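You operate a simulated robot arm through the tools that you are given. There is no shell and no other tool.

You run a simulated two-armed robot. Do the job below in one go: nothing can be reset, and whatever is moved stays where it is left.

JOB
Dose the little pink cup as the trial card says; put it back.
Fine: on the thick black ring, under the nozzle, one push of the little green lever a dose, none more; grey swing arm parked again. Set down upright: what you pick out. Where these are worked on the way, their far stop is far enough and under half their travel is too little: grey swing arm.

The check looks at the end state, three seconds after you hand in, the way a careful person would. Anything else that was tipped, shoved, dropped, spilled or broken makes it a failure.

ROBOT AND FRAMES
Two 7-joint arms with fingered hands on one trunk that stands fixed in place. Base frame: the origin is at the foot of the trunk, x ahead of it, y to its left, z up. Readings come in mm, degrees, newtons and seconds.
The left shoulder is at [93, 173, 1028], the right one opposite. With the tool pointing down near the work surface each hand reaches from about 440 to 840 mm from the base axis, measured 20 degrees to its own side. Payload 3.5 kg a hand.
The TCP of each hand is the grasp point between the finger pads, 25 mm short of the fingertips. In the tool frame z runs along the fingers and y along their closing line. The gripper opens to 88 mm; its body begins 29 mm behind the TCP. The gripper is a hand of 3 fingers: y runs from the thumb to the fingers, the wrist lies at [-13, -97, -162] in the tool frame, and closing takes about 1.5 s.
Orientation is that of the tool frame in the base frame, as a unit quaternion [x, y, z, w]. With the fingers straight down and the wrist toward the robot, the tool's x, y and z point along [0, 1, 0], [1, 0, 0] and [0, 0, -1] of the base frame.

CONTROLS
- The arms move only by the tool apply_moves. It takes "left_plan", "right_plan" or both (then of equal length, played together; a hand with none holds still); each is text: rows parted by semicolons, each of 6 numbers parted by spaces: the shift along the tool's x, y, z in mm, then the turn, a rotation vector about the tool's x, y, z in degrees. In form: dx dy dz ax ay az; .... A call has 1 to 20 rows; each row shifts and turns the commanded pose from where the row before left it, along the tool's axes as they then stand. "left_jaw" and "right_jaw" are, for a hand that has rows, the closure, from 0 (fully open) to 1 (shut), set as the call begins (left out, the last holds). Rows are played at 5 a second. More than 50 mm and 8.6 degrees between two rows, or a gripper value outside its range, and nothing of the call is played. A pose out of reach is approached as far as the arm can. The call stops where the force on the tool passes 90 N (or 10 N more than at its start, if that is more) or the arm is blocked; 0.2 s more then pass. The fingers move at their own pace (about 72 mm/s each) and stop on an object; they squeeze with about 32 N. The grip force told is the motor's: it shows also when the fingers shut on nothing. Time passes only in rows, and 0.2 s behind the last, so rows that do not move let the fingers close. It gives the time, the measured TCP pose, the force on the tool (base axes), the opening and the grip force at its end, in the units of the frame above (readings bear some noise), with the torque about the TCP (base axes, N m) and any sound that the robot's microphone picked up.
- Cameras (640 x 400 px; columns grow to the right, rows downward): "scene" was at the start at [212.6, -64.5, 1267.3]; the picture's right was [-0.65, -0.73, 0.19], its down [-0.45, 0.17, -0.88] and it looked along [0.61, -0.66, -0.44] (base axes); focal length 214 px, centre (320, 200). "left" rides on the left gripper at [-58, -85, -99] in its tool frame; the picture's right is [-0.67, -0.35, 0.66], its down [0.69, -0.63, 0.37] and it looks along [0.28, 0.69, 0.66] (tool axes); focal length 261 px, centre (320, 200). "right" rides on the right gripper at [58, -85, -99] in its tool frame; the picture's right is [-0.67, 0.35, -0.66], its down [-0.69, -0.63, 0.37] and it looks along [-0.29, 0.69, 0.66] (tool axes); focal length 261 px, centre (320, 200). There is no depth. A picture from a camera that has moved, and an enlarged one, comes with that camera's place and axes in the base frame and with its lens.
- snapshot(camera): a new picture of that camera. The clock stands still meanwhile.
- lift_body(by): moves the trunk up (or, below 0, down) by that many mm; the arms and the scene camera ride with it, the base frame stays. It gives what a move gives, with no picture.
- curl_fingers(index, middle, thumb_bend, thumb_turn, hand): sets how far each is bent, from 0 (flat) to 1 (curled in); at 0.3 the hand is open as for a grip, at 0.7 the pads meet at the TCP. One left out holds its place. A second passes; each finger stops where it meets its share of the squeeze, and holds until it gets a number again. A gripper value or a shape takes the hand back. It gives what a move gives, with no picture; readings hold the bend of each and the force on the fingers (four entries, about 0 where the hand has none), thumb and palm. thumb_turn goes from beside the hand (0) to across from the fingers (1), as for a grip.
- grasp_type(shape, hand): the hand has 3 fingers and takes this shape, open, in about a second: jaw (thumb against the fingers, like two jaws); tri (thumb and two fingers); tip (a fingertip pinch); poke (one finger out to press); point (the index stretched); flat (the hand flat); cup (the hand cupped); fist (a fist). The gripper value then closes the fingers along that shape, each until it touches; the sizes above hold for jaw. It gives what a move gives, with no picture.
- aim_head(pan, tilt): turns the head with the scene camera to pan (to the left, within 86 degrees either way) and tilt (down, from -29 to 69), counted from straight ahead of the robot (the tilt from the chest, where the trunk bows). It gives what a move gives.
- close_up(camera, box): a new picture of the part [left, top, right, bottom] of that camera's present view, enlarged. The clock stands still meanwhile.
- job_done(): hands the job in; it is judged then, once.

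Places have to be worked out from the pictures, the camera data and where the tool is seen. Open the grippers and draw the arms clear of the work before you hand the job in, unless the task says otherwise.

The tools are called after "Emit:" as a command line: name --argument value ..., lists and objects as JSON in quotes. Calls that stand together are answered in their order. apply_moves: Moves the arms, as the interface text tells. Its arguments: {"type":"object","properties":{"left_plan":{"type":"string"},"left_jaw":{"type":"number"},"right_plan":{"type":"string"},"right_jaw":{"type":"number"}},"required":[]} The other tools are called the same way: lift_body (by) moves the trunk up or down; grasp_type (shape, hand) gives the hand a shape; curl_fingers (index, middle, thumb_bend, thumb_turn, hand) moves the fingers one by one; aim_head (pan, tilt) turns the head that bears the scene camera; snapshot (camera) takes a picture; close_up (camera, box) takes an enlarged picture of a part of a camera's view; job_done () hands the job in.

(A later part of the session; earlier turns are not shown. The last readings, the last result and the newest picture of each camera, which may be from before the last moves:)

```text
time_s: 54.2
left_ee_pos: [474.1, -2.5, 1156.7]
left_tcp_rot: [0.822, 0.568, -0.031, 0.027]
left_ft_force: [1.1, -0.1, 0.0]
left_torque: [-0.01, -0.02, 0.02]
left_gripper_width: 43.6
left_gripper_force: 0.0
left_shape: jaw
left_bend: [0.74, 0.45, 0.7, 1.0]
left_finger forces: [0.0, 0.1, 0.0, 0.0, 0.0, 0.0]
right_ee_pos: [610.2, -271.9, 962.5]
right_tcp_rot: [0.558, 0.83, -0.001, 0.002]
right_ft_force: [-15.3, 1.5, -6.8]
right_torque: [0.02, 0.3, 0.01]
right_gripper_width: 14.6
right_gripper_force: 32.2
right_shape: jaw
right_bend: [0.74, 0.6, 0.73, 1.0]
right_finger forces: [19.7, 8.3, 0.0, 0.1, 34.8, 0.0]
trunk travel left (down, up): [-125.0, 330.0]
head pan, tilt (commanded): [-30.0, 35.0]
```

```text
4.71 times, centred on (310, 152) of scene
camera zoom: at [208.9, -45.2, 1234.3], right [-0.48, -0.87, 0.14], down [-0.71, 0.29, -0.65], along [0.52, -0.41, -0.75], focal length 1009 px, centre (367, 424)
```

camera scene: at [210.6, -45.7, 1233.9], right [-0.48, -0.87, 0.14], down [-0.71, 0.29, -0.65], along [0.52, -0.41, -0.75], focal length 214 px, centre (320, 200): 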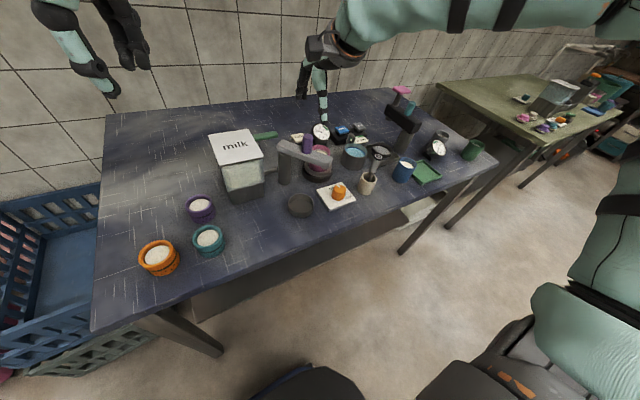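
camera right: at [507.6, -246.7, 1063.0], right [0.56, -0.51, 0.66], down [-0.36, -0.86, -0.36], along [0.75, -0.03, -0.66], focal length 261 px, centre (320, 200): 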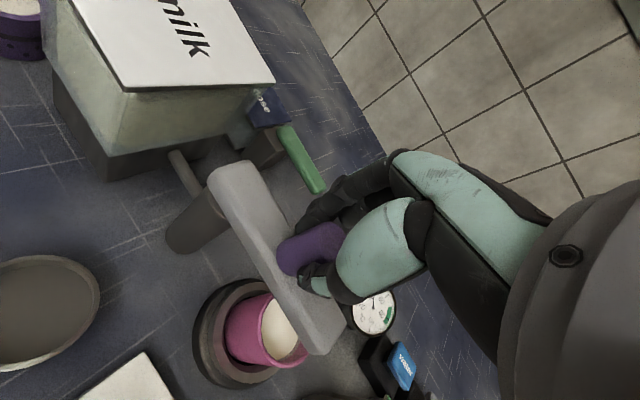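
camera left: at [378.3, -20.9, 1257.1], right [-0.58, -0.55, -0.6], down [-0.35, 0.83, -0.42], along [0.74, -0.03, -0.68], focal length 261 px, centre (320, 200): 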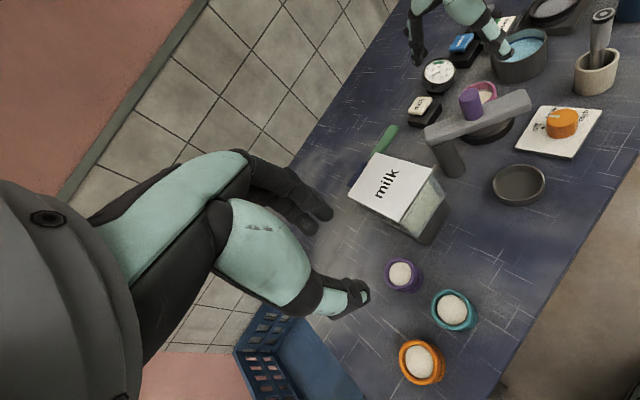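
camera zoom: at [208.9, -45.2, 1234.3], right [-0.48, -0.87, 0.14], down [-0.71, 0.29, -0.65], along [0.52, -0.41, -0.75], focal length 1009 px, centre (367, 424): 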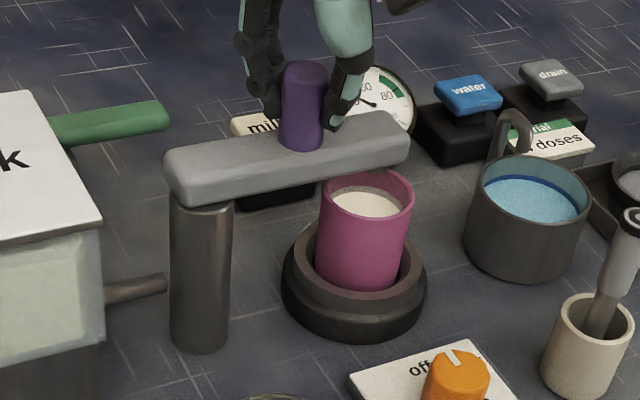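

Resistance rises to 15 N; the arm is at ≈265°. I push 3 mm more to tell the stop from friction.

Emit:
apply_moves --right_plan "-1.0 3.0 0 0 0 -2;0 0 0 0 0 0"

Emit:
close_up --camera "scene" --box '[260, 110, 360, 195]'

Emit:
close_up --camera "left" --box '[400, 60, 520, 160]'

```text
time_s: 54.8
left_ee_pos: [471.7, -2.5, 1158.4]
left_tcp_rot: [0.822, 0.568, -0.032, 0.027]
left_ft_force: [-0.2, -0.1, -0.4]
left_torque: [0.01, 0.01, -0.04]
left_gripper_width: 43.8
left_gripper_force: 0.0
left_shape: jaw
left_bend: [0.74, 0.45, 0.7, 1.0]
left_finger forces: [0.0, 0.0, 0.0, 0.1, 0.0, 0.0]
right_ee_pos: [610.7, -270.4, 961.8]
right_tcp_rot: [0.544, 0.839, 0.0, 0.002]
right_ft_force: [-22.9, -0.2, -6.9]
right_torque: [-0.05, 0.45, -0.04]
right_gripper_width: 14.4
right_gripper_force: 31.9
right_shape: jaw
right_bend: [0.74, 0.62, 0.72, 1.0]
right_finger forces: [18.4, 6.4, 0.0, 0.0, 36.6, 0.1]
trunk travel left (down, up): [-125.0, 330.0]
head pan, tilt (commanded): [-30.0, 35.0]
```

```text
4.71 times, centred on (310, 152) of scene
camera zoom: at [207.7, -45.4, 1234.4], right [-0.48, -0.87, 0.14], down [-0.71, 0.29, -0.65], along [0.52, -0.41, -0.75], focal length 1009 px, centre (367, 424)
```

zoom: 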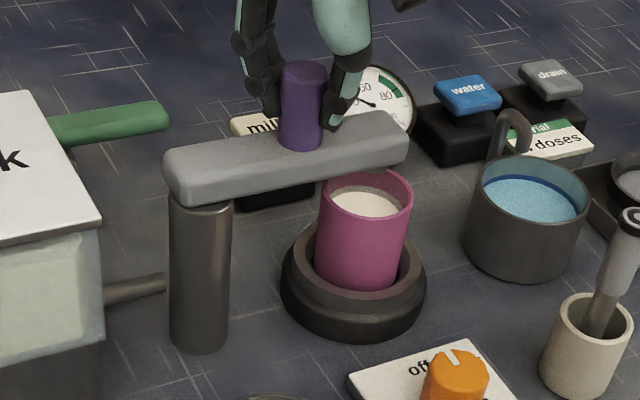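

```text
4.00 times, centred on (460, 110) of left
camera zoom: at [375.4, -20.6, 1258.0], right [-0.58, -0.55, -0.6], down [-0.35, 0.83, -0.43], along [0.74, -0.03, -0.68], focal length 1043 px, centre (-240, 560)
```

zoom: 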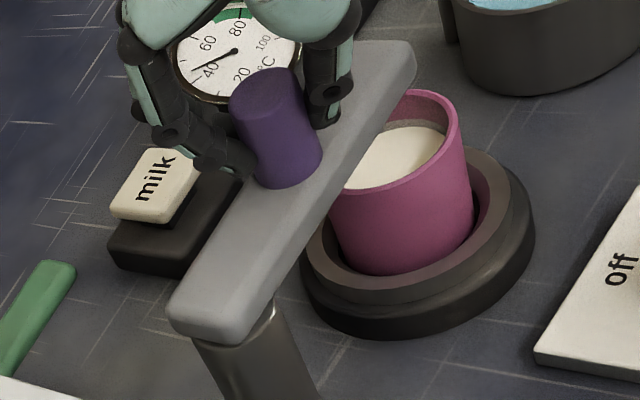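

Force climbs to 23 N with no more movement: that's the far stop, and the cup hasn't been touched. I relax the push, then open the hand and rise.

Emit:
apply_moves --right_plan "1.3 -3.2 0 0 0 0;0 0 0 0 0 0"

Emit:
apply_moves --right_plan "0 0 0 0 0 0;0 0 0 0 0 0;0 0 0 0 0 0;0 0 0 0 0 0;0 0 0 0 0 0;0 0 0 0 0 0" --right_jaw 0

Emit:
close_up --camera "scene" --box '[260, 110, 360, 195]'

Emit:
close_up --camera "left" --box '[400, 60, 520, 160]'

```text
time_s: 55.4
left_ee_pos: [474.3, -1.9, 1156.7]
left_tcp_rot: [0.822, 0.568, -0.033, 0.026]
left_ft_force: [0.4, 0.4, -0.6]
left_torque: [-0.03, 0.01, 0.03]
left_gripper_width: 43.5
left_gripper_force: 0.0
left_shape: jaw
left_bend: [0.74, 0.45, 0.7, 1.0]
left_finger forces: [0.0, 0.0, 0.1, 0.0, 0.1, 0.0]
right_ee_pos: [609.6, -270.5, 962.2]
right_tcp_rot: [0.544, 0.839, 0.0, 0.002]
right_ft_force: [-9.3, -0.5, -3.5]
right_torque: [-0.02, 0.21, -0.05]
right_gripper_width: 14.9
right_gripper_force: 32.0
right_shape: jaw
right_bend: [0.74, 0.61, 0.73, 1.0]
right_finger forces: [19.4, 9.7, 0.1, 0.0, 31.7, 0.0]
trunk travel left (down, up): [-125.0, 330.0]
head pan, tilt (commanded): [-30.0, 35.0]
```

```text
time_s: 56.8
left_ee_pos: [475.9, -1.7, 1156.0]
left_tcp_rot: [0.822, 0.569, -0.031, 0.025]
left_ft_force: [-0.1, 0.5, 0.5]
left_torque: [0.04, 0.03, 0.03]
left_gripper_width: 43.7
left_gripper_force: 0.0
left_shape: jaw
left_bend: [0.74, 0.45, 0.7, 1.0]
left_finger forces: [0.1, 0.0, 0.0, 0.0, 0.0, 0.1]
right_ee_pos: [611.0, -270.4, 960.1]
right_tcp_rot: [0.544, 0.839, -0.001, 0.001]
right_ft_force: [-0.5, 0.2, 0.8]
right_torque: [-0.01, 0.0, 0.02]
right_gripper_width: 88.0
right_gripper_force: 0.1
right_shape: jaw
right_bend: [0.3, 0.3, 0.3, 0.98]
right_finger forces: [0.1, 0.0, 0.0, 0.0, 0.1, 0.0]
trunk travel left (down, up): [-125.0, 330.0]
head pan, tilt (commanded): [-30.0, 35.0]
```

```text
4.71 times, centred on (310, 152) of scene
camera zoom: at [211.0, -44.9, 1233.8], right [-0.48, -0.87, 0.14], down [-0.71, 0.29, -0.65], along [0.52, -0.41, -0.75], focal length 1009 px, centre (367, 424)
```

zoom: 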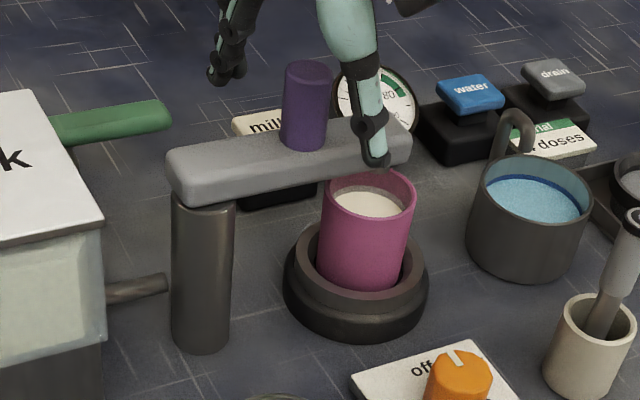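

```text
4.00 times, centred on (460, 110) of left
camera zoom: at [378.7, -20.1, 1256.9], right [-0.58, -0.55, -0.6], down [-0.36, 0.83, -0.43], along [0.73, -0.03, -0.68], focal length 1043 px, centre (-240, 560)
```

zoom: 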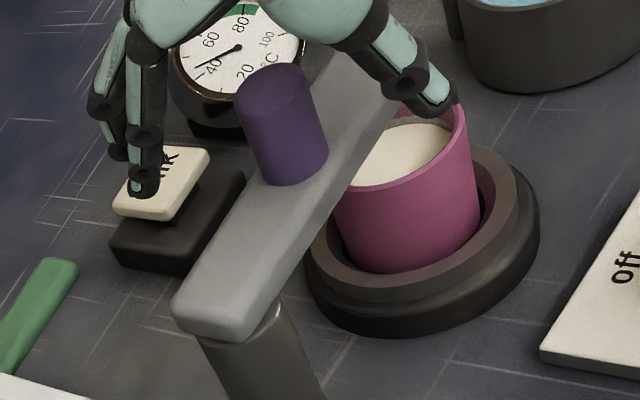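

The arm stays at the far stop with its end over the cup. I raise the right hand clear and take a close look at the lever.

Emit:
apply_moves --right_plan "0 0 -10 0 0 0;0 0 -20 0 0 0;0 0 -25 0 0 0;0 0 -25 0 0 0;0 0 0 0 0 0"

Emit:
grasp_type --hand "right" --shape "poke"

Emit:
snapshot --camera "right"

Emit:
close_up --camera "right" --box '[150, 20, 330, 230]'

Emit:
close_up --camera "scene" --box '[240, 100, 350, 195]'

```text
time_s: 58.0
left_ee_pos: [476.9, -3.1, 1155.4]
left_tcp_rot: [0.822, 0.568, -0.032, 0.026]
left_ft_force: [0.0, -0.1, 0.0]
left_torque: [-0.02, 0.06, -0.01]
left_gripper_width: 43.6
left_gripper_force: 0.1
left_shape: jaw
left_bend: [0.74, 0.45, 0.7, 1.0]
left_finger forces: [0.1, 0.0, 0.0, 0.1, 0.0, 0.0]
right_ee_pos: [611.3, -271.7, 1039.7]
right_tcp_rot: [0.544, 0.839, 0.0, 0.002]
right_ft_force: [-0.3, -0.9, -0.1]
right_torque: [0.02, 0.01, 0.01]
right_gripper_width: 87.6
right_gripper_force: 0.1
right_shape: jaw
right_bend: [0.3, 0.3, 0.3, 0.98]
right_finger forces: [0.0, 0.0, 0.0, 0.0, 0.1, 0.0]
trunk travel left (down, up): [-125.0, 330.0]
head pan, tilt (commanded): [-30.0, 35.0]
```

```text
time_s: 58.9
left_ee_pos: [476.6, -2.7, 1154.6]
left_tcp_rot: [0.822, 0.568, -0.032, 0.026]
left_ft_force: [-0.5, 0.0, -0.2]
left_torque: [0.01, 0.03, -0.01]
left_gripper_width: 43.9
left_gripper_force: 0.0
left_shape: jaw
left_bend: [0.74, 0.45, 0.7, 1.0]
left_finger forces: [0.0, 0.0, 0.0, 0.0, 0.1, 0.0]
right_ee_pos: [609.8, -271.2, 1039.4]
right_tcp_rot: [0.544, 0.839, 0.0, 0.001]
right_ft_force: [0.1, 1.0, 0.5]
right_torque: [-0.04, -0.04, 0.02]
right_gripper_width: 0.0
right_gripper_force: 0.0
right_shape: poke
right_bend: [0.7, 0.7, 1.0, 1.0]
right_finger forces: [0.1, 0.0, 0.0, 0.0, 0.0, 0.0]
trunk travel left (down, up): [-125.0, 330.0]
head pan, tilt (commanded): [-30.0, 35.0]
```

```text
taken
camera right: at [508.3, -252.2, 1140.2], right [0.59, -0.47, 0.66], down [-0.29, -0.88, -0.36], along [0.75, 0.02, -0.66], focal length 261 px, centre (320, 200)
```

right: 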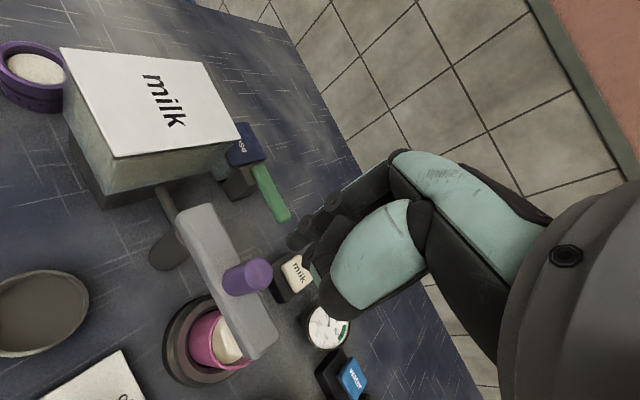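

```text
1.90 times, centred on (240, 125) of right
camera zoom: at [508.3, -252.2, 1140.2], right [0.59, -0.47, 0.66], down [-0.29, -0.88, -0.36], along [0.75, 0.02, -0.66], focal length 496 px, centre (472, 343)
```

zoom: 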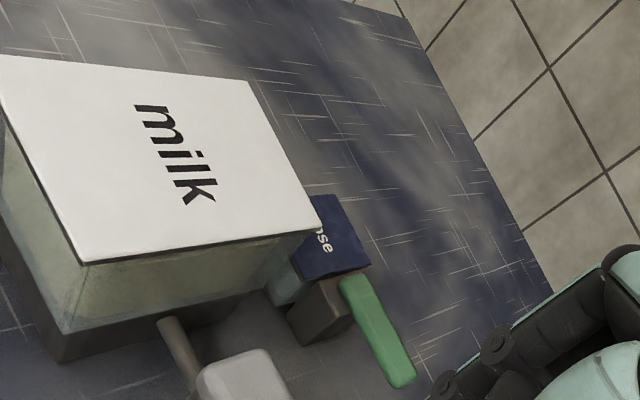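

```text
4.21 times, centred on (295, 148) of scene
camera zoom: at [211.0, -44.9, 1233.8], right [-0.48, -0.87, 0.14], down [-0.71, 0.29, -0.65], along [0.52, -0.41, -0.75], focal length 903 px, centre (425, 421)
```

zoom: 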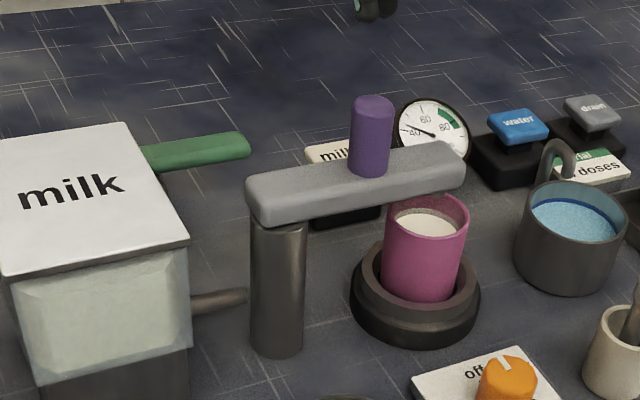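

Lever: base ≈(715,-171), tip ≈(721,-242), top z≈884, lying almost along -y. I turn the right hand to 8° and bring the poke fingertips above the outer part of the lever, staying 40–50 mm above it.

Emit:
apply_moves --right_plan "0 0 0 0 0 8;0 0 0 0 0 8;6 27.1 0 0 0 0;6 27.1 0 0 0 0;6 27.1 0 0 0 0;6 27.1 0 0 0 0;0 0 20 0 0 0;0 0 20 0 0 0;0 0 20 0 0 0;0 0 20 0 0 0;0 0 0 0 0 0"

Emit:
snapshot --camera "right"

Emit:
close_up --camera "scene" --box '[230, 80, 340, 170]'

Emit:
close_up --camera "left" --box '[340, 60, 480, 200]'

```text
time_s: 61.3
left_ee_pos: [474.9, -2.7, 1154.0]
left_tcp_rot: [0.822, 0.568, -0.032, 0.026]
left_ft_force: [0.8, 0.8, -0.3]
left_torque: [-0.02, -0.01, 0.02]
left_gripper_width: 43.6
left_gripper_force: 0.0
left_shape: jaw
left_bend: [0.74, 0.45, 0.7, 1.0]
left_finger forces: [0.0, 0.0, 0.1, 0.0, 0.1, 0.1]
right_ee_pos: [644.0, -258.6, 961.3]
right_tcp_rot: [0.655, 0.756, -0.001, 0.001]
right_ft_force: [0.0, 0.9, -0.6]
right_torque: [0.02, 0.02, 0.03]
right_gripper_width: 0.2
right_gripper_force: 0.0
right_shape: poke
right_bend: [0.7, 0.7, 1.0, 1.0]
right_finger forces: [0.1, 0.0, 0.1, 0.0, 0.0, 0.0]
right hand out of reach, approached as far as the arm can: row 4, 5, 6
trunk travel left (down, up): [-125.0, 330.0]
head pan, tilt (commanded): [-30.0, 35.0]
```

```text
taken
camera right: at [551.1, -213.5, 1061.2], right [0.44, -0.61, 0.66], down [-0.53, -0.77, -0.36], along [0.73, -0.19, -0.66], focal length 261 px, centre (320, 200)
```

right: 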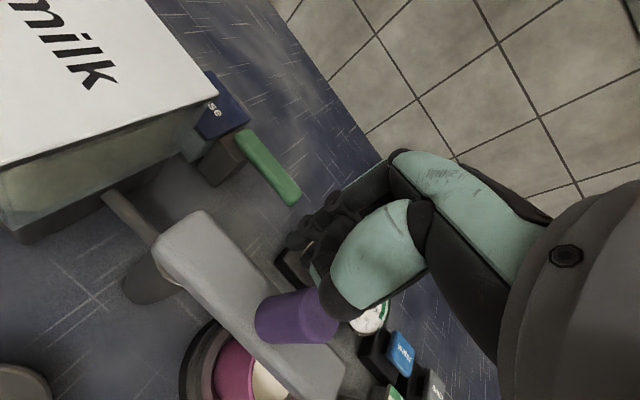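

```text
4.44 times, centred on (285, 125) of scene
camera zoom: at [210.9, -44.8, 1233.9], right [-0.48, -0.87, 0.14], down [-0.71, 0.29, -0.65], along [0.52, -0.41, -0.75], focal length 953 px, centre (476, 533)
```

zoom: 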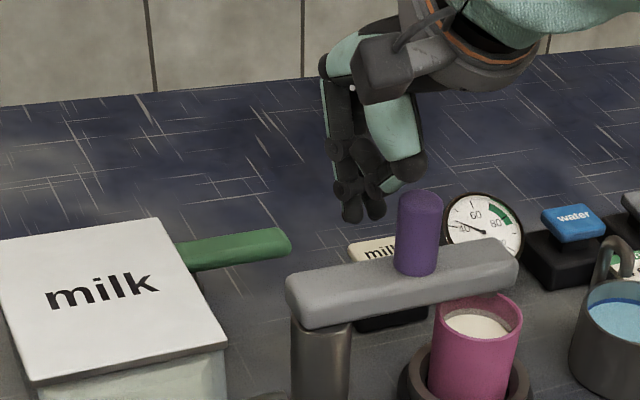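

```text
2.86 times, centred on (410, 130) of left
camera zoom: at [378.6, -20.0, 1257.0], right [-0.58, -0.55, -0.6], down [-0.36, 0.83, -0.43], along [0.73, -0.03, -0.68], focal length 745 px, centre (63, 400)
```

zoom: 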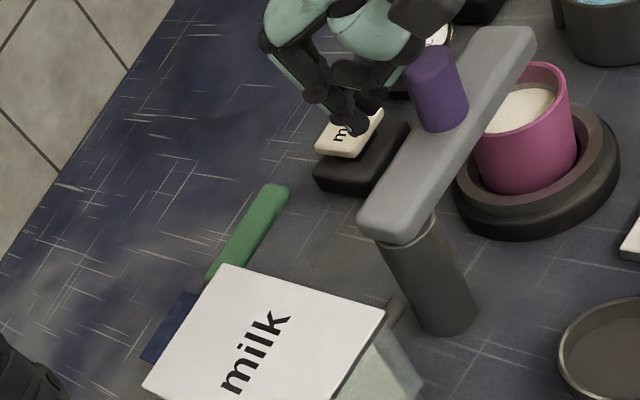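

At z≈1039 the arm couldn't stretch that far and stopped at x≈644 (no contact). Lower down the reach is better, so I go on forward from here at z≈955.

Emit:
apply_moves --right_plan "5.5 18 3.5 0 0 0;5.5 18 3.5 0 0 0;5.5 18 3.5 0 0 0;0 18 0 0 0 0;0 0 0 0 0 0"

Emit:
snapshot --camera "right"

Emit:
close_up --camera "scene" --box '[230, 80, 340, 170]'

Emit:
close_up --camera "left" --box '[340, 60, 480, 200]'

```text
time_s: 62.5
left_ee_pos: [475.0, -2.5, 1155.8]
left_tcp_rot: [0.822, 0.568, -0.032, 0.026]
left_ft_force: [0.0, 0.2, 0.5]
left_torque: [-0.02, 0.02, -0.02]
left_gripper_width: 43.6
left_gripper_force: 0.1
left_shape: jaw
left_bend: [0.74, 0.45, 0.7, 1.0]
left_finger forces: [0.1, 0.0, 0.0, 0.0, 0.0, 0.1]
right_ee_pos: [655.6, -255.1, 955.5]
right_tcp_rot: [0.655, 0.756, 0.0, 0.002]
right_ft_force: [0.0, 0.6, -0.6]
right_torque: [-0.02, 0.0, 0.03]
right_gripper_width: 0.3
right_gripper_force: 0.1
right_shape: poke
right_bend: [0.7, 0.7, 1.0, 1.0]
right_finger forces: [0.0, 0.0, 0.0, 0.1, 0.0, 0.0]
right hand out of reach, approached as far as the arm can: row 1, 2, 3, 4
trunk travel left (down, up): [-125.0, 330.0]
head pan, tilt (commanded): [-30.0, 35.0]
```

```text
taken
camera right: at [563.1, -209.5, 1055.3], right [0.44, -0.61, 0.66], down [-0.53, -0.77, -0.37], along [0.73, -0.19, -0.66], focal length 261 px, centre (320, 200)
```

right: 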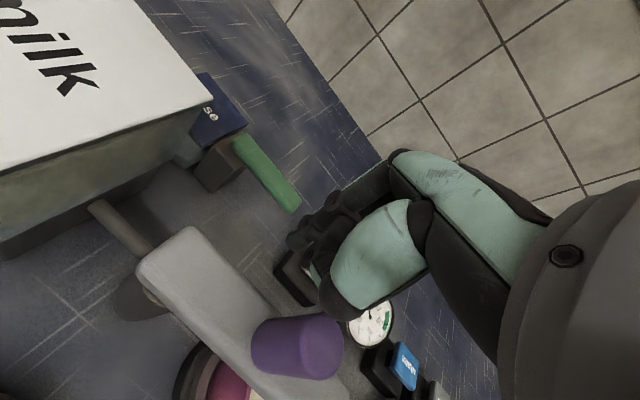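

```text
4.44 times, centred on (285, 125) of scene
camera zoom: at [210.9, -44.9, 1233.8], right [-0.48, -0.87, 0.14], down [-0.71, 0.29, -0.65], along [0.52, -0.41, -0.75], focal length 953 px, centre (476, 533)
```

zoom: 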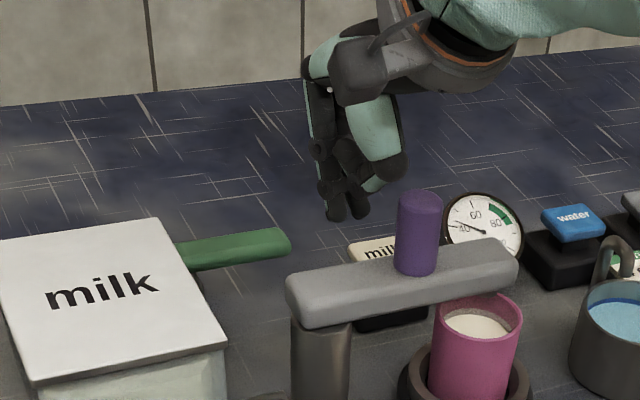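

```text
2.86 times, centred on (410, 130) of left
camera zoom: at [378.7, -20.0, 1256.9], right [-0.58, -0.55, -0.6], down [-0.36, 0.83, -0.43], along [0.73, -0.03, -0.68], focal length 745 px, centre (63, 400)
```

zoom: 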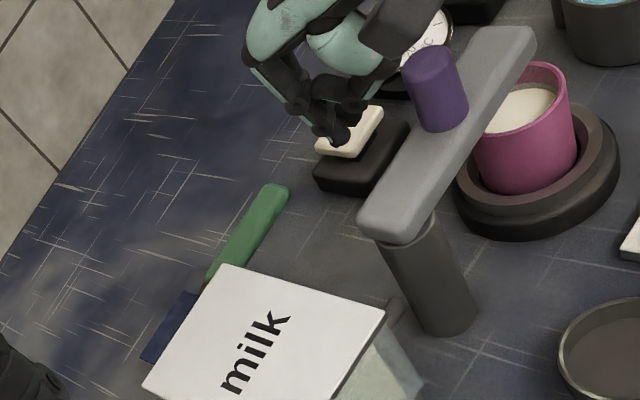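

The right arm's reach at this height ends at x≈655. Raising the trunk makes the work relatively lower for the arm, so I lift the body by 100 mm (both hands are free above everything).

Emit:
lift_body --by 100

Emit:
apply_moves --right_plan "0 0 0 0 0 0"

```text
time_s: 63.8
left_ee_pos: [474.2, -3.5, 1254.8]
left_tcp_rot: [0.822, 0.569, -0.032, 0.025]
left_ft_force: [0.3, -0.2, -0.9]
left_torque: [0.02, 0.01, -0.04]
left_gripper_width: 43.6
left_gripper_force: 0.1
left_shape: jaw
left_bend: [0.74, 0.45, 0.7, 1.0]
left_finger forces: [0.0, 0.0, 0.1, 0.0, 0.0, 0.0]
right_ee_pos: [620.2, -255.5, 1151.6]
right_tcp_rot: [0.653, 0.753, 0.048, 0.056]
right_ft_force: [-0.4, 0.2, 0.0]
right_torque: [-0.04, 0.0, -0.01]
right_gripper_width: 0.2
right_gripper_force: 0.1
right_shape: poke
right_bend: [0.7, 0.7, 1.0, 1.0]
right_finger forces: [0.1, 0.1, 0.1, 0.1, 0.1, 0.0]
trunk travel left (down, up): [-225.0, 230.0]
head pan, tilt (commanded): [-30.0, 35.0]
```

```text
time_s: 64.2
left_ee_pos: [474.3, -3.3, 1255.2]
left_tcp_rot: [0.822, 0.568, -0.032, 0.025]
left_ft_force: [-0.3, 0.2, -0.2]
left_torque: [-0.02, -0.01, 0.0]
left_gripper_width: 43.7
left_gripper_force: 0.0
left_shape: jaw
left_bend: [0.74, 0.45, 0.7, 1.0]
left_finger forces: [0.1, 0.1, 0.0, 0.0, 0.0, 0.1]
right_ee_pos: [618.0, -256.4, 1152.0]
right_tcp_rot: [0.654, 0.753, 0.048, 0.056]
right_ft_force: [-0.3, -0.2, 0.0]
right_torque: [0.0, 0.02, 0.02]
right_gripper_width: 0.0
right_gripper_force: 0.1
right_shape: poke
right_bend: [0.7, 0.7, 1.0, 1.0]
right_finger forces: [0.0, 0.0, 0.0, 0.0, 0.0, 0.0]
trunk travel left (down, up): [-225.0, 230.0]
head pan, tilt (commanded): [-30.0, 35.0]
```

The lift pushed the right arm up to z≈1152 with an 8.5° forward tilt, all free of contact. I lower it again while taking out the tilt, staying above the knob (tips > 985).

Emit:
apply_moves --right_plan "0 0 30 4.2 0 0;0 0 30 4.2 0 0;0 0 30 0 0 0;0 0 30 0 0 0;0 0 0 0 0 0"

Emit:
snapshot --camera "scene"

Emit:
snapshot --camera "right"

```text
time_s: 65.4
left_ee_pos: [473.8, -3.4, 1254.7]
left_tcp_rot: [0.822, 0.568, -0.032, 0.026]
left_ft_force: [0.0, -0.4, 0.3]
left_torque: [0.01, 0.0, -0.02]
left_gripper_width: 43.7
left_gripper_force: 0.0
left_shape: jaw
left_bend: [0.74, 0.45, 0.7, 1.0]
left_finger forces: [0.1, 0.0, 0.0, 0.1, 0.0, 0.1]
right_ee_pos: [596.6, -272.4, 1034.7]
right_tcp_rot: [0.656, 0.755, -0.007, 0.007]
right_ft_force: [0.3, 0.4, 0.3]
right_torque: [-0.01, -0.02, -0.01]
right_gripper_width: 0.0
right_gripper_force: 0.0
right_shape: poke
right_bend: [0.7, 0.7, 1.0, 1.0]
right_finger forces: [0.0, 0.0, 0.0, 0.0, 0.1, 0.0]
right hand out of reach, approached as far as the arm can: row 1, 2, 4
trunk travel left (down, up): [-225.0, 230.0]
head pan, tilt (commanded): [-30.0, 35.0]
```

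```text
taken
camera scene: at [138.5, -44.8, 1363.9], right [-0.49, -0.87, 0.07], down [-0.61, 0.29, -0.74], along [0.62, -0.41, -0.67], focal length 214 px, centre (320, 200)
```

scene: 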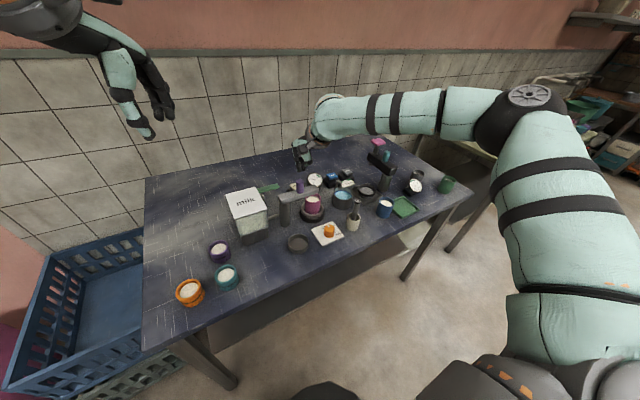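

```text
taken
camera right: at [503.0, -224.7, 1134.8], right [0.44, -0.6, 0.67], down [-0.53, -0.77, -0.35], along [0.73, -0.2, -0.65], focal length 261 px, centre (320, 200)
```

right: 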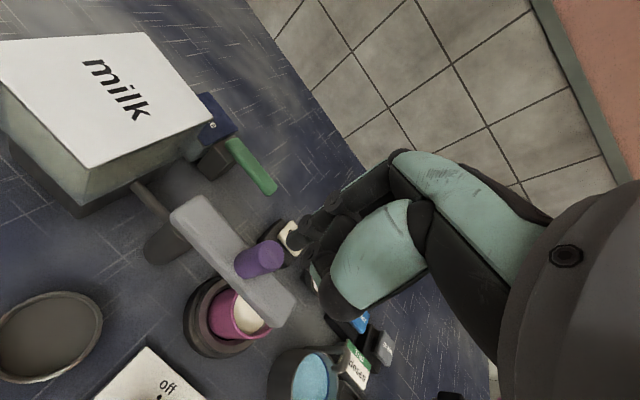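

Raising the trunk also leans it back, which worsens the reach, so I undo it. First I take the right hand up and back, clear of the knob, so that lowering the trunk is safe.

Emit:
apply_moves --right_plan "0 0 -20 0 0 0;-8 -25 -15 0 0 0;-8 -25 -15 0 0 0;-8 -25 -15 0 0 0;-8 -25 -15 0 0 0;0 0 0 0 0 0"

```text
time_s: 66.8
left_ee_pos: [474.8, -3.8, 1253.7]
left_tcp_rot: [0.822, 0.568, -0.032, 0.026]
left_ft_force: [0.3, 0.1, 0.3]
left_torque: [0.05, -0.02, 0.01]
left_gripper_width: 43.9
left_gripper_force: 0.0
left_shape: jaw
left_bend: [0.74, 0.45, 0.7, 1.0]
left_finger forces: [0.0, 0.0, 0.1, 0.1, 0.0, 0.0]
right_ee_pos: [500.2, -316.6, 1114.8]
right_tcp_rot: [0.656, 0.754, -0.007, 0.008]
right_ft_force: [0.0, -0.8, 0.2]
right_torque: [0.0, 0.04, -0.02]
right_gripper_width: 0.0
right_gripper_force: 0.0
right_shape: poke
right_bend: [0.7, 0.7, 1.0, 1.0]
right_finger forces: [0.0, 0.0, 0.0, 0.0, 0.0, 0.0]
trunk travel left (down, up): [-225.0, 230.0]
head pan, tilt (commanded): [-30.0, 35.0]
```

The right hand is at (500,-317,1115), well clear. I lower the trunk back by 100 mm.

Emit:
lift_body --by -100

Emit:
snapshot --camera "scene"

```text
time_s: 68.2
left_ee_pos: [473.1, -3.6, 1155.5]
left_tcp_rot: [0.822, 0.568, -0.032, 0.026]
left_ft_force: [-0.2, -0.3, -0.5]
left_torque: [0.02, -0.01, -0.05]
left_gripper_width: 43.5
left_gripper_force: 0.0
left_shape: jaw
left_bend: [0.74, 0.45, 0.7, 1.0]
left_finger forces: [0.0, 0.0, 0.0, 0.0, 0.0, 0.0]
right_ee_pos: [500.5, -315.0, 1016.9]
right_tcp_rot: [0.656, 0.755, -0.007, 0.008]
right_ft_force: [0.2, -0.1, 0.0]
right_torque: [-0.01, 0.0, -0.02]
right_gripper_width: 0.0
right_gripper_force: 0.1
right_shape: poke
right_bend: [0.7, 0.7, 1.0, 1.0]
right_finger forces: [0.0, 0.0, 0.0, 0.1, 0.0, 0.0]
trunk travel left (down, up): [-125.0, 330.0]
head pan, tilt (commanded): [-30.0, 35.0]
```

```text
taken
camera scene: at [210.1, -44.7, 1234.1], right [-0.48, -0.87, 0.14], down [-0.71, 0.29, -0.65], along [0.52, -0.41, -0.75], focal length 214 px, centre (320, 200)
```

scene: 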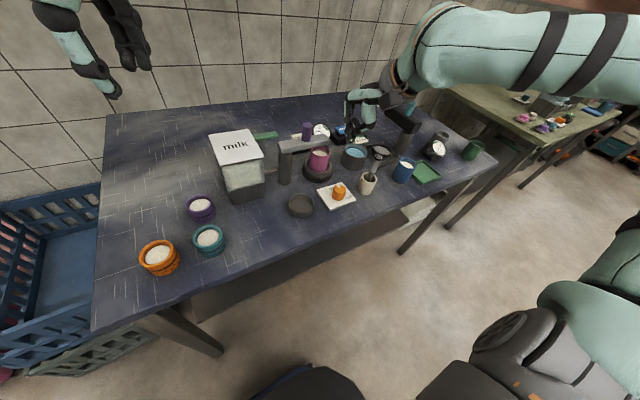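

Back at the original trunk height. I turn the right hand to about -15° (more in line with a stretched arm) and route it around the outer end of the grey arm, toward the lever from the right.

Emit:
apply_moves --right_plan "0 0 0 0 0 7.7;0 0 0 0 0 7.7;0 0 0 0 0 7.6;-22.2 26.7 5.7 0 0 0;-22.2 26.7 5.7 0 0 0;-22.2 26.7 5.7 0 0 0;0 0 0 0 0 0"

```text
time_s: 69.8
left_ee_pos: [474.1, -3.7, 1156.4]
left_tcp_rot: [0.822, 0.568, -0.032, 0.026]
left_ft_force: [-0.1, 0.4, -0.7]
left_torque: [-0.01, 0.04, 0.03]
left_gripper_width: 43.8
left_gripper_force: 0.0
left_shape: jaw
left_bend: [0.74, 0.45, 0.7, 1.0]
left_finger forces: [0.0, 0.0, 0.0, 0.0, 0.0, 0.0]
right_ee_pos: [562.6, -401.1, 1000.8]
right_tcp_rot: [0.793, 0.609, -0.006, 0.008]
right_ft_force: [-0.1, 0.6, -0.3]
right_torque: [0.01, 0.04, 0.02]
right_gripper_width: 0.3
right_gripper_force: 0.1
right_shape: poke
right_bend: [0.7, 0.7, 1.0, 1.0]
right_finger forces: [0.0, 0.0, 0.1, 0.0, 0.0, 0.0]
trunk travel left (down, up): [-125.0, 330.0]
head pan, tilt (commanded): [-30.0, 35.0]
```

Reach is fine here. I continue past the arm's end toward (714,-340,950).

Emit:
apply_moves --right_plan "11 27 10 0 0 0;11 27 10 0 0 0;11 27 10 0 0 0;21.6 16.3 6.7 0 0 0;21.6 16.3 6.7 0 0 0;21.6 16.3 6.7 0 0 0;0 0 0 0 0 0"

Emit:
close_up --camera "scene" --box '[230, 80, 380, 190]'

Emit:
snapshot --camera "right"

```text
time_s: 71.4
left_ee_pos: [475.2, -3.3, 1153.9]
left_tcp_rot: [0.822, 0.568, -0.032, 0.027]
left_ft_force: [0.1, -0.7, -0.1]
left_torque: [0.01, 0.0, 0.01]
left_gripper_width: 43.7
left_gripper_force: 0.1
left_shape: jaw
left_bend: [0.74, 0.45, 0.7, 1.0]
left_finger forces: [0.0, 0.0, 0.0, 0.0, 0.0, 0.0]
right_ee_pos: [680.5, -353.2, 951.7]
right_tcp_rot: [0.794, 0.608, -0.006, 0.009]
right_ft_force: [-0.9, 0.2, -0.1]
right_torque: [0.01, 0.01, 0.03]
right_gripper_width: 0.2
right_gripper_force: 0.0
right_shape: poke
right_bend: [0.7, 0.7, 1.0, 1.0]
right_finger forces: [0.0, 0.0, 0.1, 0.0, 0.0, 0.0]
right hand out of reach, approached as far as the arm can: row 5, 6
trunk travel left (down, up): [-125.0, 330.0]
head pan, tilt (commanded): [-30.0, 35.0]
```

```text
3.64 times, centred on (305, 135) of scene
camera zoom: at [211.3, -45.0, 1233.8], right [-0.48, -0.87, 0.14], down [-0.71, 0.29, -0.65], along [0.52, -0.41, -0.75], focal length 780 px, centre (374, 436)
```

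zoom: 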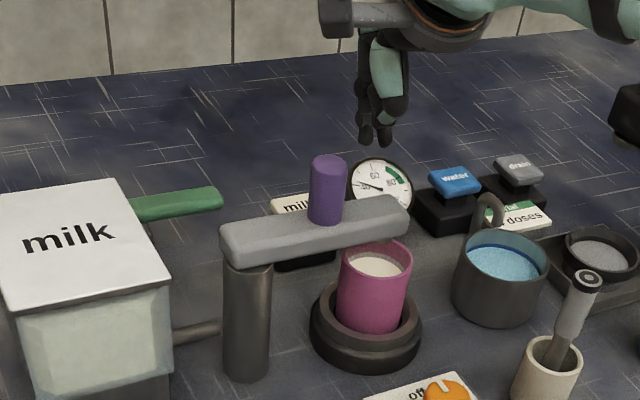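

```text
taken
camera right: at [613.8, -272.8, 1050.5], right [0.16, -0.72, 0.67], down [-0.78, -0.51, -0.36], along [0.6, -0.47, -0.65], focal length 261 px, centre (320, 200)
```

right: 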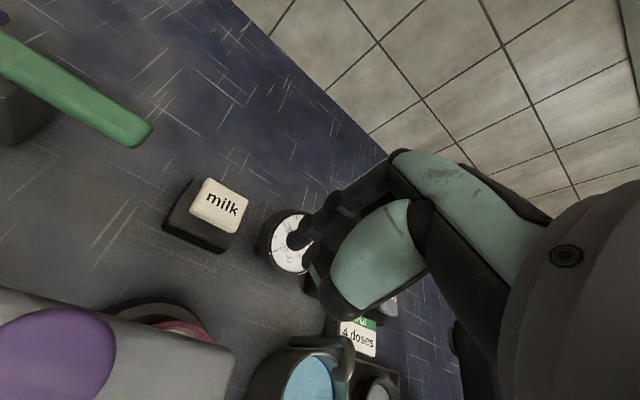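

The straight-down posture is limited by wrist bend, so I tilt the hand 15° forward (fingers pointing slightly ahead), which gains reach, and then move along +y to hover above the lever's outer part.

Emit:
apply_moves --right_plan "0 0 0 -7.5 0 0;0 0 0 -7.5 0 0;0 0 0 0 0 0"

Emit:
apply_moves --right_plan "21.4 -2.2 3.5 0 0 0;21.4 -2.2 3.5 0 0 0;21.4 -2.2 3.5 0 0 0;21.4 -2.2 3.5 0 0 0;0 0 0 0 0 0"

Emit:
close_up --camera "scene" --box '[230, 80, 380, 190]'

Emit:
snapshot --camera "right"

Emit:
snapshot --camera "left"

```text
time_s: 72.2
left_ee_pos: [474.8, -3.2, 1154.6]
left_tcp_rot: [0.822, 0.568, -0.031, 0.026]
left_ft_force: [-0.2, -0.1, 0.0]
left_torque: [0.04, -0.01, 0.0]
left_gripper_width: 43.6
left_gripper_force: 0.2
left_shape: jaw
left_bend: [0.74, 0.45, 0.7, 1.0]
left_finger forces: [0.0, 0.0, 0.1, 0.1, 0.0, 0.0]
right_ee_pos: [681.7, -351.8, 952.2]
right_tcp_rot: [0.786, 0.604, 0.074, 0.113]
right_ft_force: [-0.3, 0.0, -0.5]
right_torque: [-0.01, 0.01, 0.02]
right_gripper_width: 0.0
right_gripper_force: 0.0
right_shape: poke
right_bend: [0.7, 0.7, 1.0, 1.0]
right_finger forces: [0.0, 0.0, 0.1, 0.0, 0.1, 0.1]
trunk travel left (down, up): [-125.0, 330.0]
head pan, tilt (commanded): [-30.0, 35.0]
```

```text
time_s: 73.4
left_ee_pos: [473.9, -2.8, 1154.5]
left_tcp_rot: [0.822, 0.568, -0.032, 0.025]
left_ft_force: [0.9, 0.4, -0.6]
left_torque: [0.02, 0.03, 0.0]
left_gripper_width: 43.5
left_gripper_force: 0.1
left_shape: jaw
left_bend: [0.74, 0.45, 0.7, 1.0]
left_finger forces: [0.0, 0.0, 0.1, 0.1, 0.0, 0.0]
right_ee_pos: [681.0, -290.8, 939.8]
right_tcp_rot: [0.785, 0.605, 0.074, 0.112]
right_ft_force: [0.2, -0.3, 0.0]
right_torque: [-0.02, -0.01, 0.02]
right_gripper_width: 0.1
right_gripper_force: 0.1
right_shape: poke
right_bend: [0.7, 0.7, 1.0, 1.0]
right_finger forces: [0.1, 0.1, 0.0, 0.0, 0.0, 0.0]
right hand out of reach, approached as far as the arm can: row 3, 4
trunk travel left (down, up): [-125.0, 330.0]
head pan, tilt (commanded): [-30.0, 35.0]
```

```text
3.64 times, centred on (305, 135) of scene
camera zoom: at [211.3, -45.2, 1233.7], right [-0.48, -0.87, 0.14], down [-0.71, 0.29, -0.65], along [0.52, -0.41, -0.75], focal length 780 px, centre (374, 436)
```

zoom: 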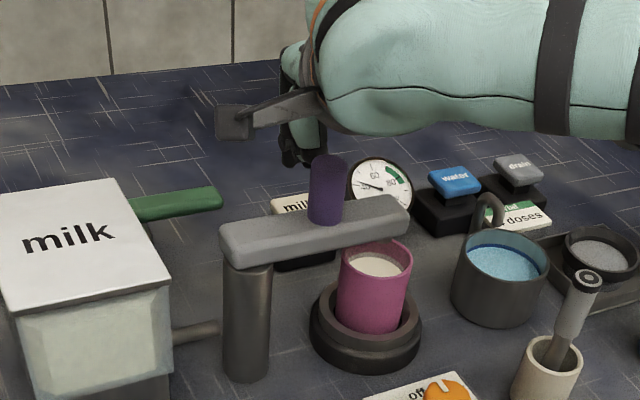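

```text
taken
camera right: at [590.8, -204.8, 1013.3], right [-0.01, -0.68, 0.74], down [-0.67, -0.54, -0.51], along [0.74, -0.5, -0.45], focal length 261 px, centre (320, 200)
```

right: 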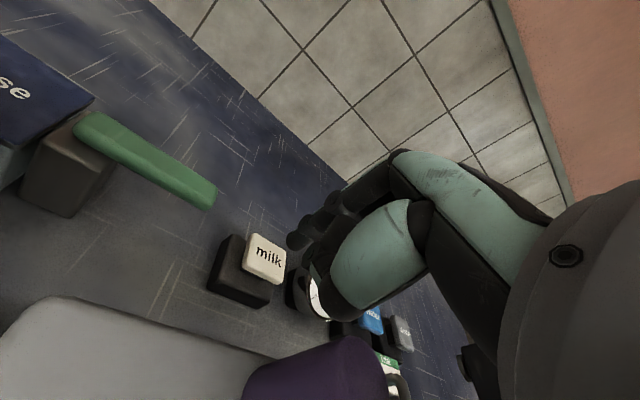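

```text
taken
camera left: at [377.6, -21.2, 1256.4], right [-0.58, -0.55, -0.6], down [-0.36, 0.83, -0.42], along [0.73, -0.03, -0.68], focal length 261 px, centre (320, 200)
```

left: 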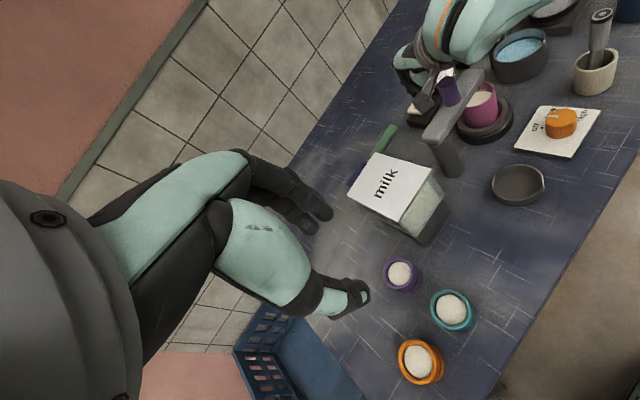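

Reach again ends early, so it isn't distance but the arm's posture. I look at the whole right arm to understand its elbow position.

Emit:
aim_head --pan -65 --tilt 20

Emit:
snapshot --camera "scene"

```text
time_s: 74.4
left_ee_pos: [474.3, -2.8, 1154.0]
left_tcp_rot: [0.822, 0.568, -0.032, 0.026]
left_ft_force: [0.2, 0.4, 0.1]
left_torque: [-0.02, 0.0, 0.02]
left_gripper_width: 43.7
left_gripper_force: 0.1
left_shape: jaw
left_bend: [0.74, 0.45, 0.7, 1.0]
left_finger forces: [0.0, 0.0, 0.0, 0.1, 0.0, 0.1]
right_ee_pos: [681.0, -289.6, 940.6]
right_tcp_rot: [0.785, 0.604, 0.074, 0.113]
right_ft_force: [-0.3, 0.0, 0.1]
right_torque: [-0.03, 0.0, 0.0]
right_gripper_width: 0.0
right_gripper_force: 0.1
right_shape: poke
right_bend: [0.7, 0.7, 1.0, 1.0]
right_finger forces: [0.0, 0.0, 0.0, 0.0, 0.0, 0.0]
trunk travel left (down, up): [-125.0, 330.0]
head pan, tilt (commanded): [-65.0, 20.0]
```

```text
taken
camera scene: at [182.5, -85.3, 1267.0], right [-0.87, -0.42, 0.26], down [-0.4, 0.31, -0.86], along [0.29, -0.85, -0.44], focal length 214 px, centre (320, 200)
```

scene: 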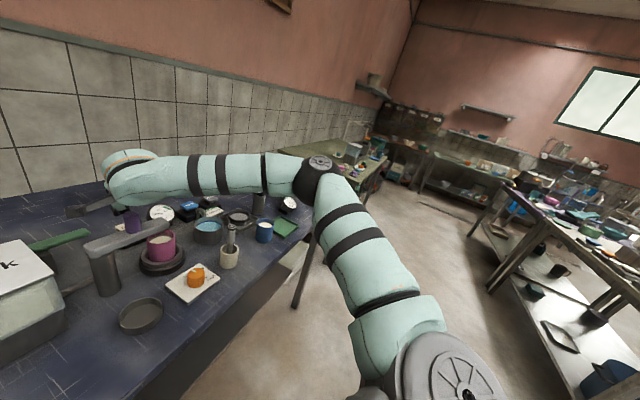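

The elbow is far out to the right, so the forearm heads toward +y; the hand should be yawed the other way (wrist toward -y). I back off, take out the tilt and turn the hand to ≈+41°.

Emit:
apply_moves --right_plan "-29.6 6.7 -4.4 0 0 0;-29.6 6.7 -4.4 0 0 0;0 0 0 7.5 0 0;0 0 0 7.5 0 0;0 0 0 0 0 0"

Emit:
apply_moves --right_plan "0 0 0 0 0 -8;0 0 0 0 0 -8;0 0 0 0 0 -8;0 0 0 0 0 -8;0 0 0 0 0 -8;0 0 0 0 0 -8;0 0 0 0 0 -8;0 0 0 0 0 0"

Emit:
snapshot --camera "right"

```text
time_s: 75.6
left_ee_pos: [473.9, -3.2, 1154.7]
left_tcp_rot: [0.822, 0.568, -0.032, 0.026]
left_ft_force: [0.1, -0.3, 0.1]
left_torque: [-0.01, 0.01, 0.01]
left_gripper_width: 43.6
left_gripper_force: 0.0
left_shape: jaw
left_bend: [0.74, 0.45, 0.7, 1.0]
left_finger forces: [0.1, 0.0, 0.0, 0.1, 0.0, 0.0]
right_ee_pos: [677.6, -350.1, 955.1]
right_tcp_rot: [0.793, 0.609, -0.007, 0.009]
right_ft_force: [0.3, -0.6, -0.5]
right_torque: [0.01, -0.03, 0.01]
right_gripper_width: 0.0
right_gripper_force: 0.1
right_shape: poke
right_bend: [0.7, 0.7, 1.0, 1.0]
right_finger forces: [0.0, 0.0, 0.0, 0.1, 0.1, 0.0]
trunk travel left (down, up): [-125.0, 330.0]
head pan, tilt (commanded): [-65.0, 20.0]
```

```text
time_s: 77.4
left_ee_pos: [474.4, -2.8, 1154.4]
left_tcp_rot: [0.822, 0.568, -0.032, 0.026]
left_ft_force: [-0.3, -0.3, -1.0]
left_torque: [0.02, -0.01, 0.01]
left_gripper_width: 43.9
left_gripper_force: 0.0
left_shape: jaw
left_bend: [0.74, 0.45, 0.7, 1.0]
left_finger forces: [0.0, 0.0, 0.0, 0.0, 0.1, 0.1]
right_ee_pos: [661.4, -351.9, 951.9]
right_tcp_rot: [0.414, 0.91, -0.01, 0.007]
right_ft_force: [0.5, 0.1, 0.0]
right_torque: [0.01, 0.0, -0.01]
right_gripper_width: 0.3
right_gripper_force: 0.1
right_shape: poke
right_bend: [0.7, 0.7, 1.0, 1.0]
right_finger forces: [0.0, 0.1, 0.0, 0.1, 0.1, 0.0]
right hand out of reach, approached as far as the arm can: row 6, 7
trunk travel left (down, up): [-125.0, 330.0]
head pan, tilt (commanded): [-65.0, 20.0]
```

```text
taken
camera right: at [558.3, -360.5, 1053.9], right [0.7, -0.26, 0.66], down [-0.02, -0.94, -0.35], along [0.71, 0.23, -0.66], focal length 261 px, centre (320, 200)
```

right: 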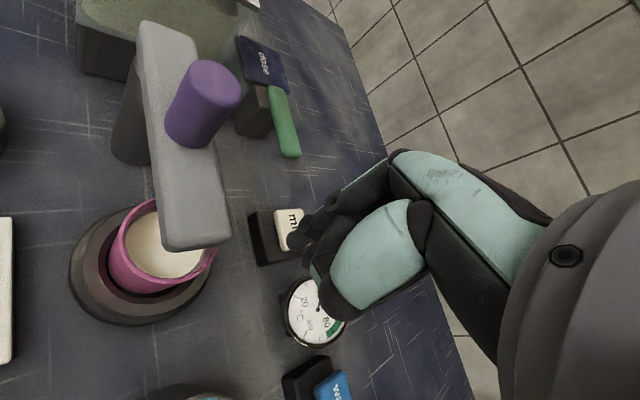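

At ≈41° yaw it stops at x≈661. I look at the arm posture here to see whether the arm is already stretched or is bent at the elbow.

Emit:
snapshot --camera "scene"

```text
taken
camera scene: at [182.5, -85.3, 1267.1], right [-0.87, -0.42, 0.26], down [-0.4, 0.31, -0.86], along [0.28, -0.85, -0.44], focal length 214 px, centre (320, 200)
```

scene: 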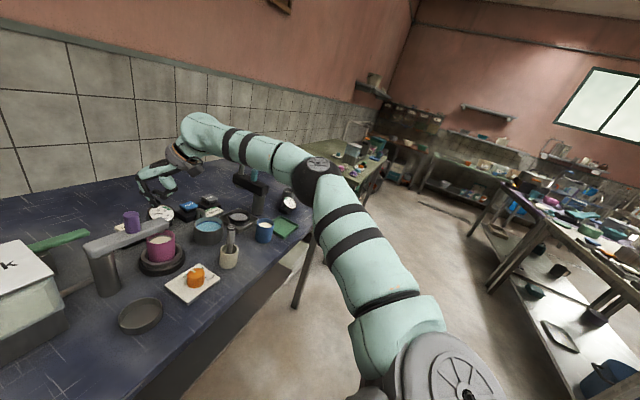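

The upper arm hardly changes between these poses; the given reach (840 mm) holds near the bench, so height matters. I lower to z≈918 (tips ≈892, above everything on this route) with yaw ≈20° and test the reach toward the lever again.

Emit:
apply_moves --right_plan "0 0 12 0 0 7;0 0 12 0 0 7;0 0 10 0 0 7;0 0 0 0 0 0"

Emit:
apply_moves --right_plan "5 15 0 0 0 0;5 15 0 0 0 0;0 0 0 0 0 0"

```text
time_s: 78.4
left_ee_pos: [475.3, -3.3, 1154.8]
left_tcp_rot: [0.822, 0.567, -0.032, 0.026]
left_ft_force: [0.1, 0.3, 0.4]
left_torque: [-0.01, -0.01, 0.01]
left_gripper_width: 43.7
left_gripper_force: 0.0
left_shape: jaw
left_bend: [0.74, 0.45, 0.7, 1.0]
left_finger forces: [0.0, 0.1, 0.0, 0.0, 0.1, 0.1]
right_ee_pos: [661.7, -352.9, 918.2]
right_tcp_rot: [0.575, 0.818, -0.007, 0.007]
right_ft_force: [-0.9, -0.5, -0.3]
right_torque: [0.0, 0.0, 0.0]
right_gripper_width: 0.0
right_gripper_force: 0.1
right_shape: poke
right_bend: [0.7, 0.7, 1.0, 1.0]
right_finger forces: [0.0, 0.1, 0.0, 0.0, 0.1, 0.1]
trunk travel left (down, up): [-125.0, 330.0]
head pan, tilt (commanded): [-65.0, 20.0]
```

```text
time_s: 79.2
left_ee_pos: [474.7, -2.3, 1154.7]
left_tcp_rot: [0.822, 0.568, -0.032, 0.026]
left_ft_force: [-0.1, 0.1, 0.5]
left_torque: [-0.05, -0.02, -0.01]
left_gripper_width: 43.8
left_gripper_force: 0.1
left_shape: jaw
left_bend: [0.74, 0.45, 0.7, 1.0]
left_finger forces: [0.0, 0.0, 0.1, 0.0, 0.1, 0.1]
right_ee_pos: [678.0, -332.9, 920.4]
right_tcp_rot: [0.574, 0.818, -0.008, 0.009]
right_ft_force: [0.0, -0.2, 0.6]
right_torque: [0.02, 0.02, 0.0]
right_gripper_width: 0.0
right_gripper_force: 0.1
right_shape: poke
right_bend: [0.7, 0.7, 1.0, 1.0]
right_finger forces: [0.0, 0.1, 0.0, 0.1, 0.0, 0.0]
right hand out of reach, approached as far as the arm can: row 2
trunk travel left (down, up): [-125.0, 330.0]
head pan, tilt (commanded): [-65.0, 20.0]
```

All limit poses fit a fixed elbow, so the shoulder is at its stops here. Lowering the trunk brings the shoulders forward, which should give the missing reach. I first withdraw the right hand sideways and up, because it rides down with the trunk.

Emit:
apply_moves --right_plan "-18.4 -22.7 -12.5 0 0 0;-18.4 -22.7 -12.5 0 0 0;3.1 -20.2 -29 0 0 0;3.1 -20.2 -29 0 0 0;3.1 -20.2 -29 0 0 0;3.1 -20.2 -29 0 0 0;3.1 -20.2 -29 0 0 0;0 0 0 0 0 0"

Emit:
snapshot --camera "scene"

```text
time_s: 81.0
left_ee_pos: [475.2, -3.1, 1155.2]
left_tcp_rot: [0.822, 0.567, -0.033, 0.026]
left_ft_force: [0.6, -0.5, 0.3]
left_torque: [-0.01, -0.06, -0.01]
left_gripper_width: 43.6
left_gripper_force: 0.1
left_shape: jaw
left_bend: [0.74, 0.45, 0.7, 1.0]
left_finger forces: [0.0, 0.0, 0.2, 0.1, 0.1, 0.0]
right_ee_pos: [549.4, -397.2, 1090.5]
right_tcp_rot: [0.574, 0.819, -0.009, 0.006]
right_ft_force: [-0.3, 0.3, 0.0]
right_torque: [-0.01, -0.03, 0.01]
right_gripper_width: 0.0
right_gripper_force: 0.1
right_shape: poke
right_bend: [0.7, 0.7, 1.0, 1.0]
right_finger forces: [0.0, 0.0, 0.0, 0.0, 0.0, 0.0]
trunk travel left (down, up): [-125.0, 330.0]
head pan, tilt (commanded): [-65.0, 20.0]
```

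```text
taken
camera scene: at [182.9, -85.3, 1266.9], right [-0.87, -0.42, 0.26], down [-0.4, 0.31, -0.86], along [0.28, -0.85, -0.44], focal length 214 px, centre (320, 200)
```

scene: 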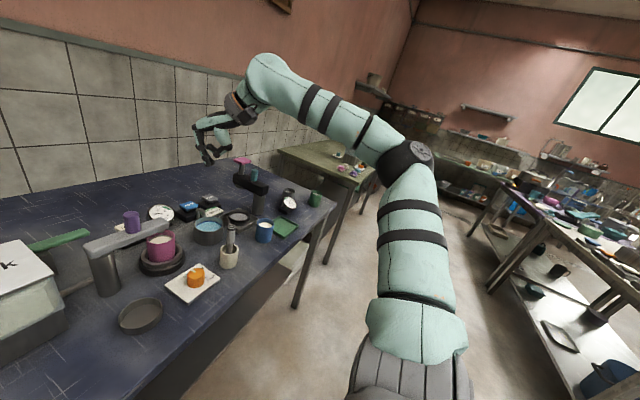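

The right hand is high and clear (549,-397,1090). I lower the trunk by 60 mm and check.

Emit:
lift_body --by -60

Emit:
snapshot --camera "scene"

```text
time_s: 82.0
left_ee_pos: [472.9, -2.3, 1095.8]
left_tcp_rot: [0.822, 0.567, -0.031, 0.027]
left_ft_force: [-0.3, -1.2, 0.2]
left_torque: [0.01, -0.03, 0.01]
left_gripper_width: 43.5
left_gripper_force: 0.0
left_shape: jaw
left_bend: [0.74, 0.45, 0.7, 1.0]
left_finger forces: [0.0, 0.0, 0.0, 0.1, 0.0, 0.1]
right_ee_pos: [547.7, -399.4, 1032.5]
right_tcp_rot: [0.573, 0.819, -0.009, 0.007]
right_ft_force: [0.2, 0.5, -0.3]
right_torque: [0.03, -0.02, -0.02]
right_gripper_width: 0.0
right_gripper_force: 0.0
right_shape: poke
right_bend: [0.7, 0.7, 1.0, 1.0]
right_finger forces: [0.0, 0.0, 0.0, 0.0, 0.0, 0.1]
trunk travel left (down, up): [-65.0, 390.0]
head pan, tilt (commanded): [-65.0, 20.0]
```

```text
taken
camera scene: at [237.3, -85.1, 1179.7], right [-0.84, -0.42, 0.35], down [-0.5, 0.31, -0.81], along [0.23, -0.85, -0.47], focal length 214 px, centre (320, 200)
```

scene: 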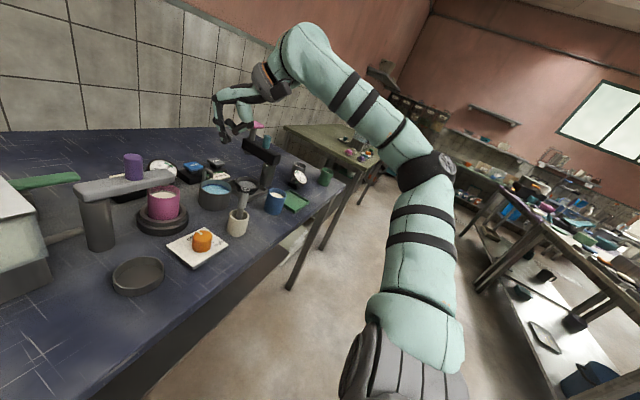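

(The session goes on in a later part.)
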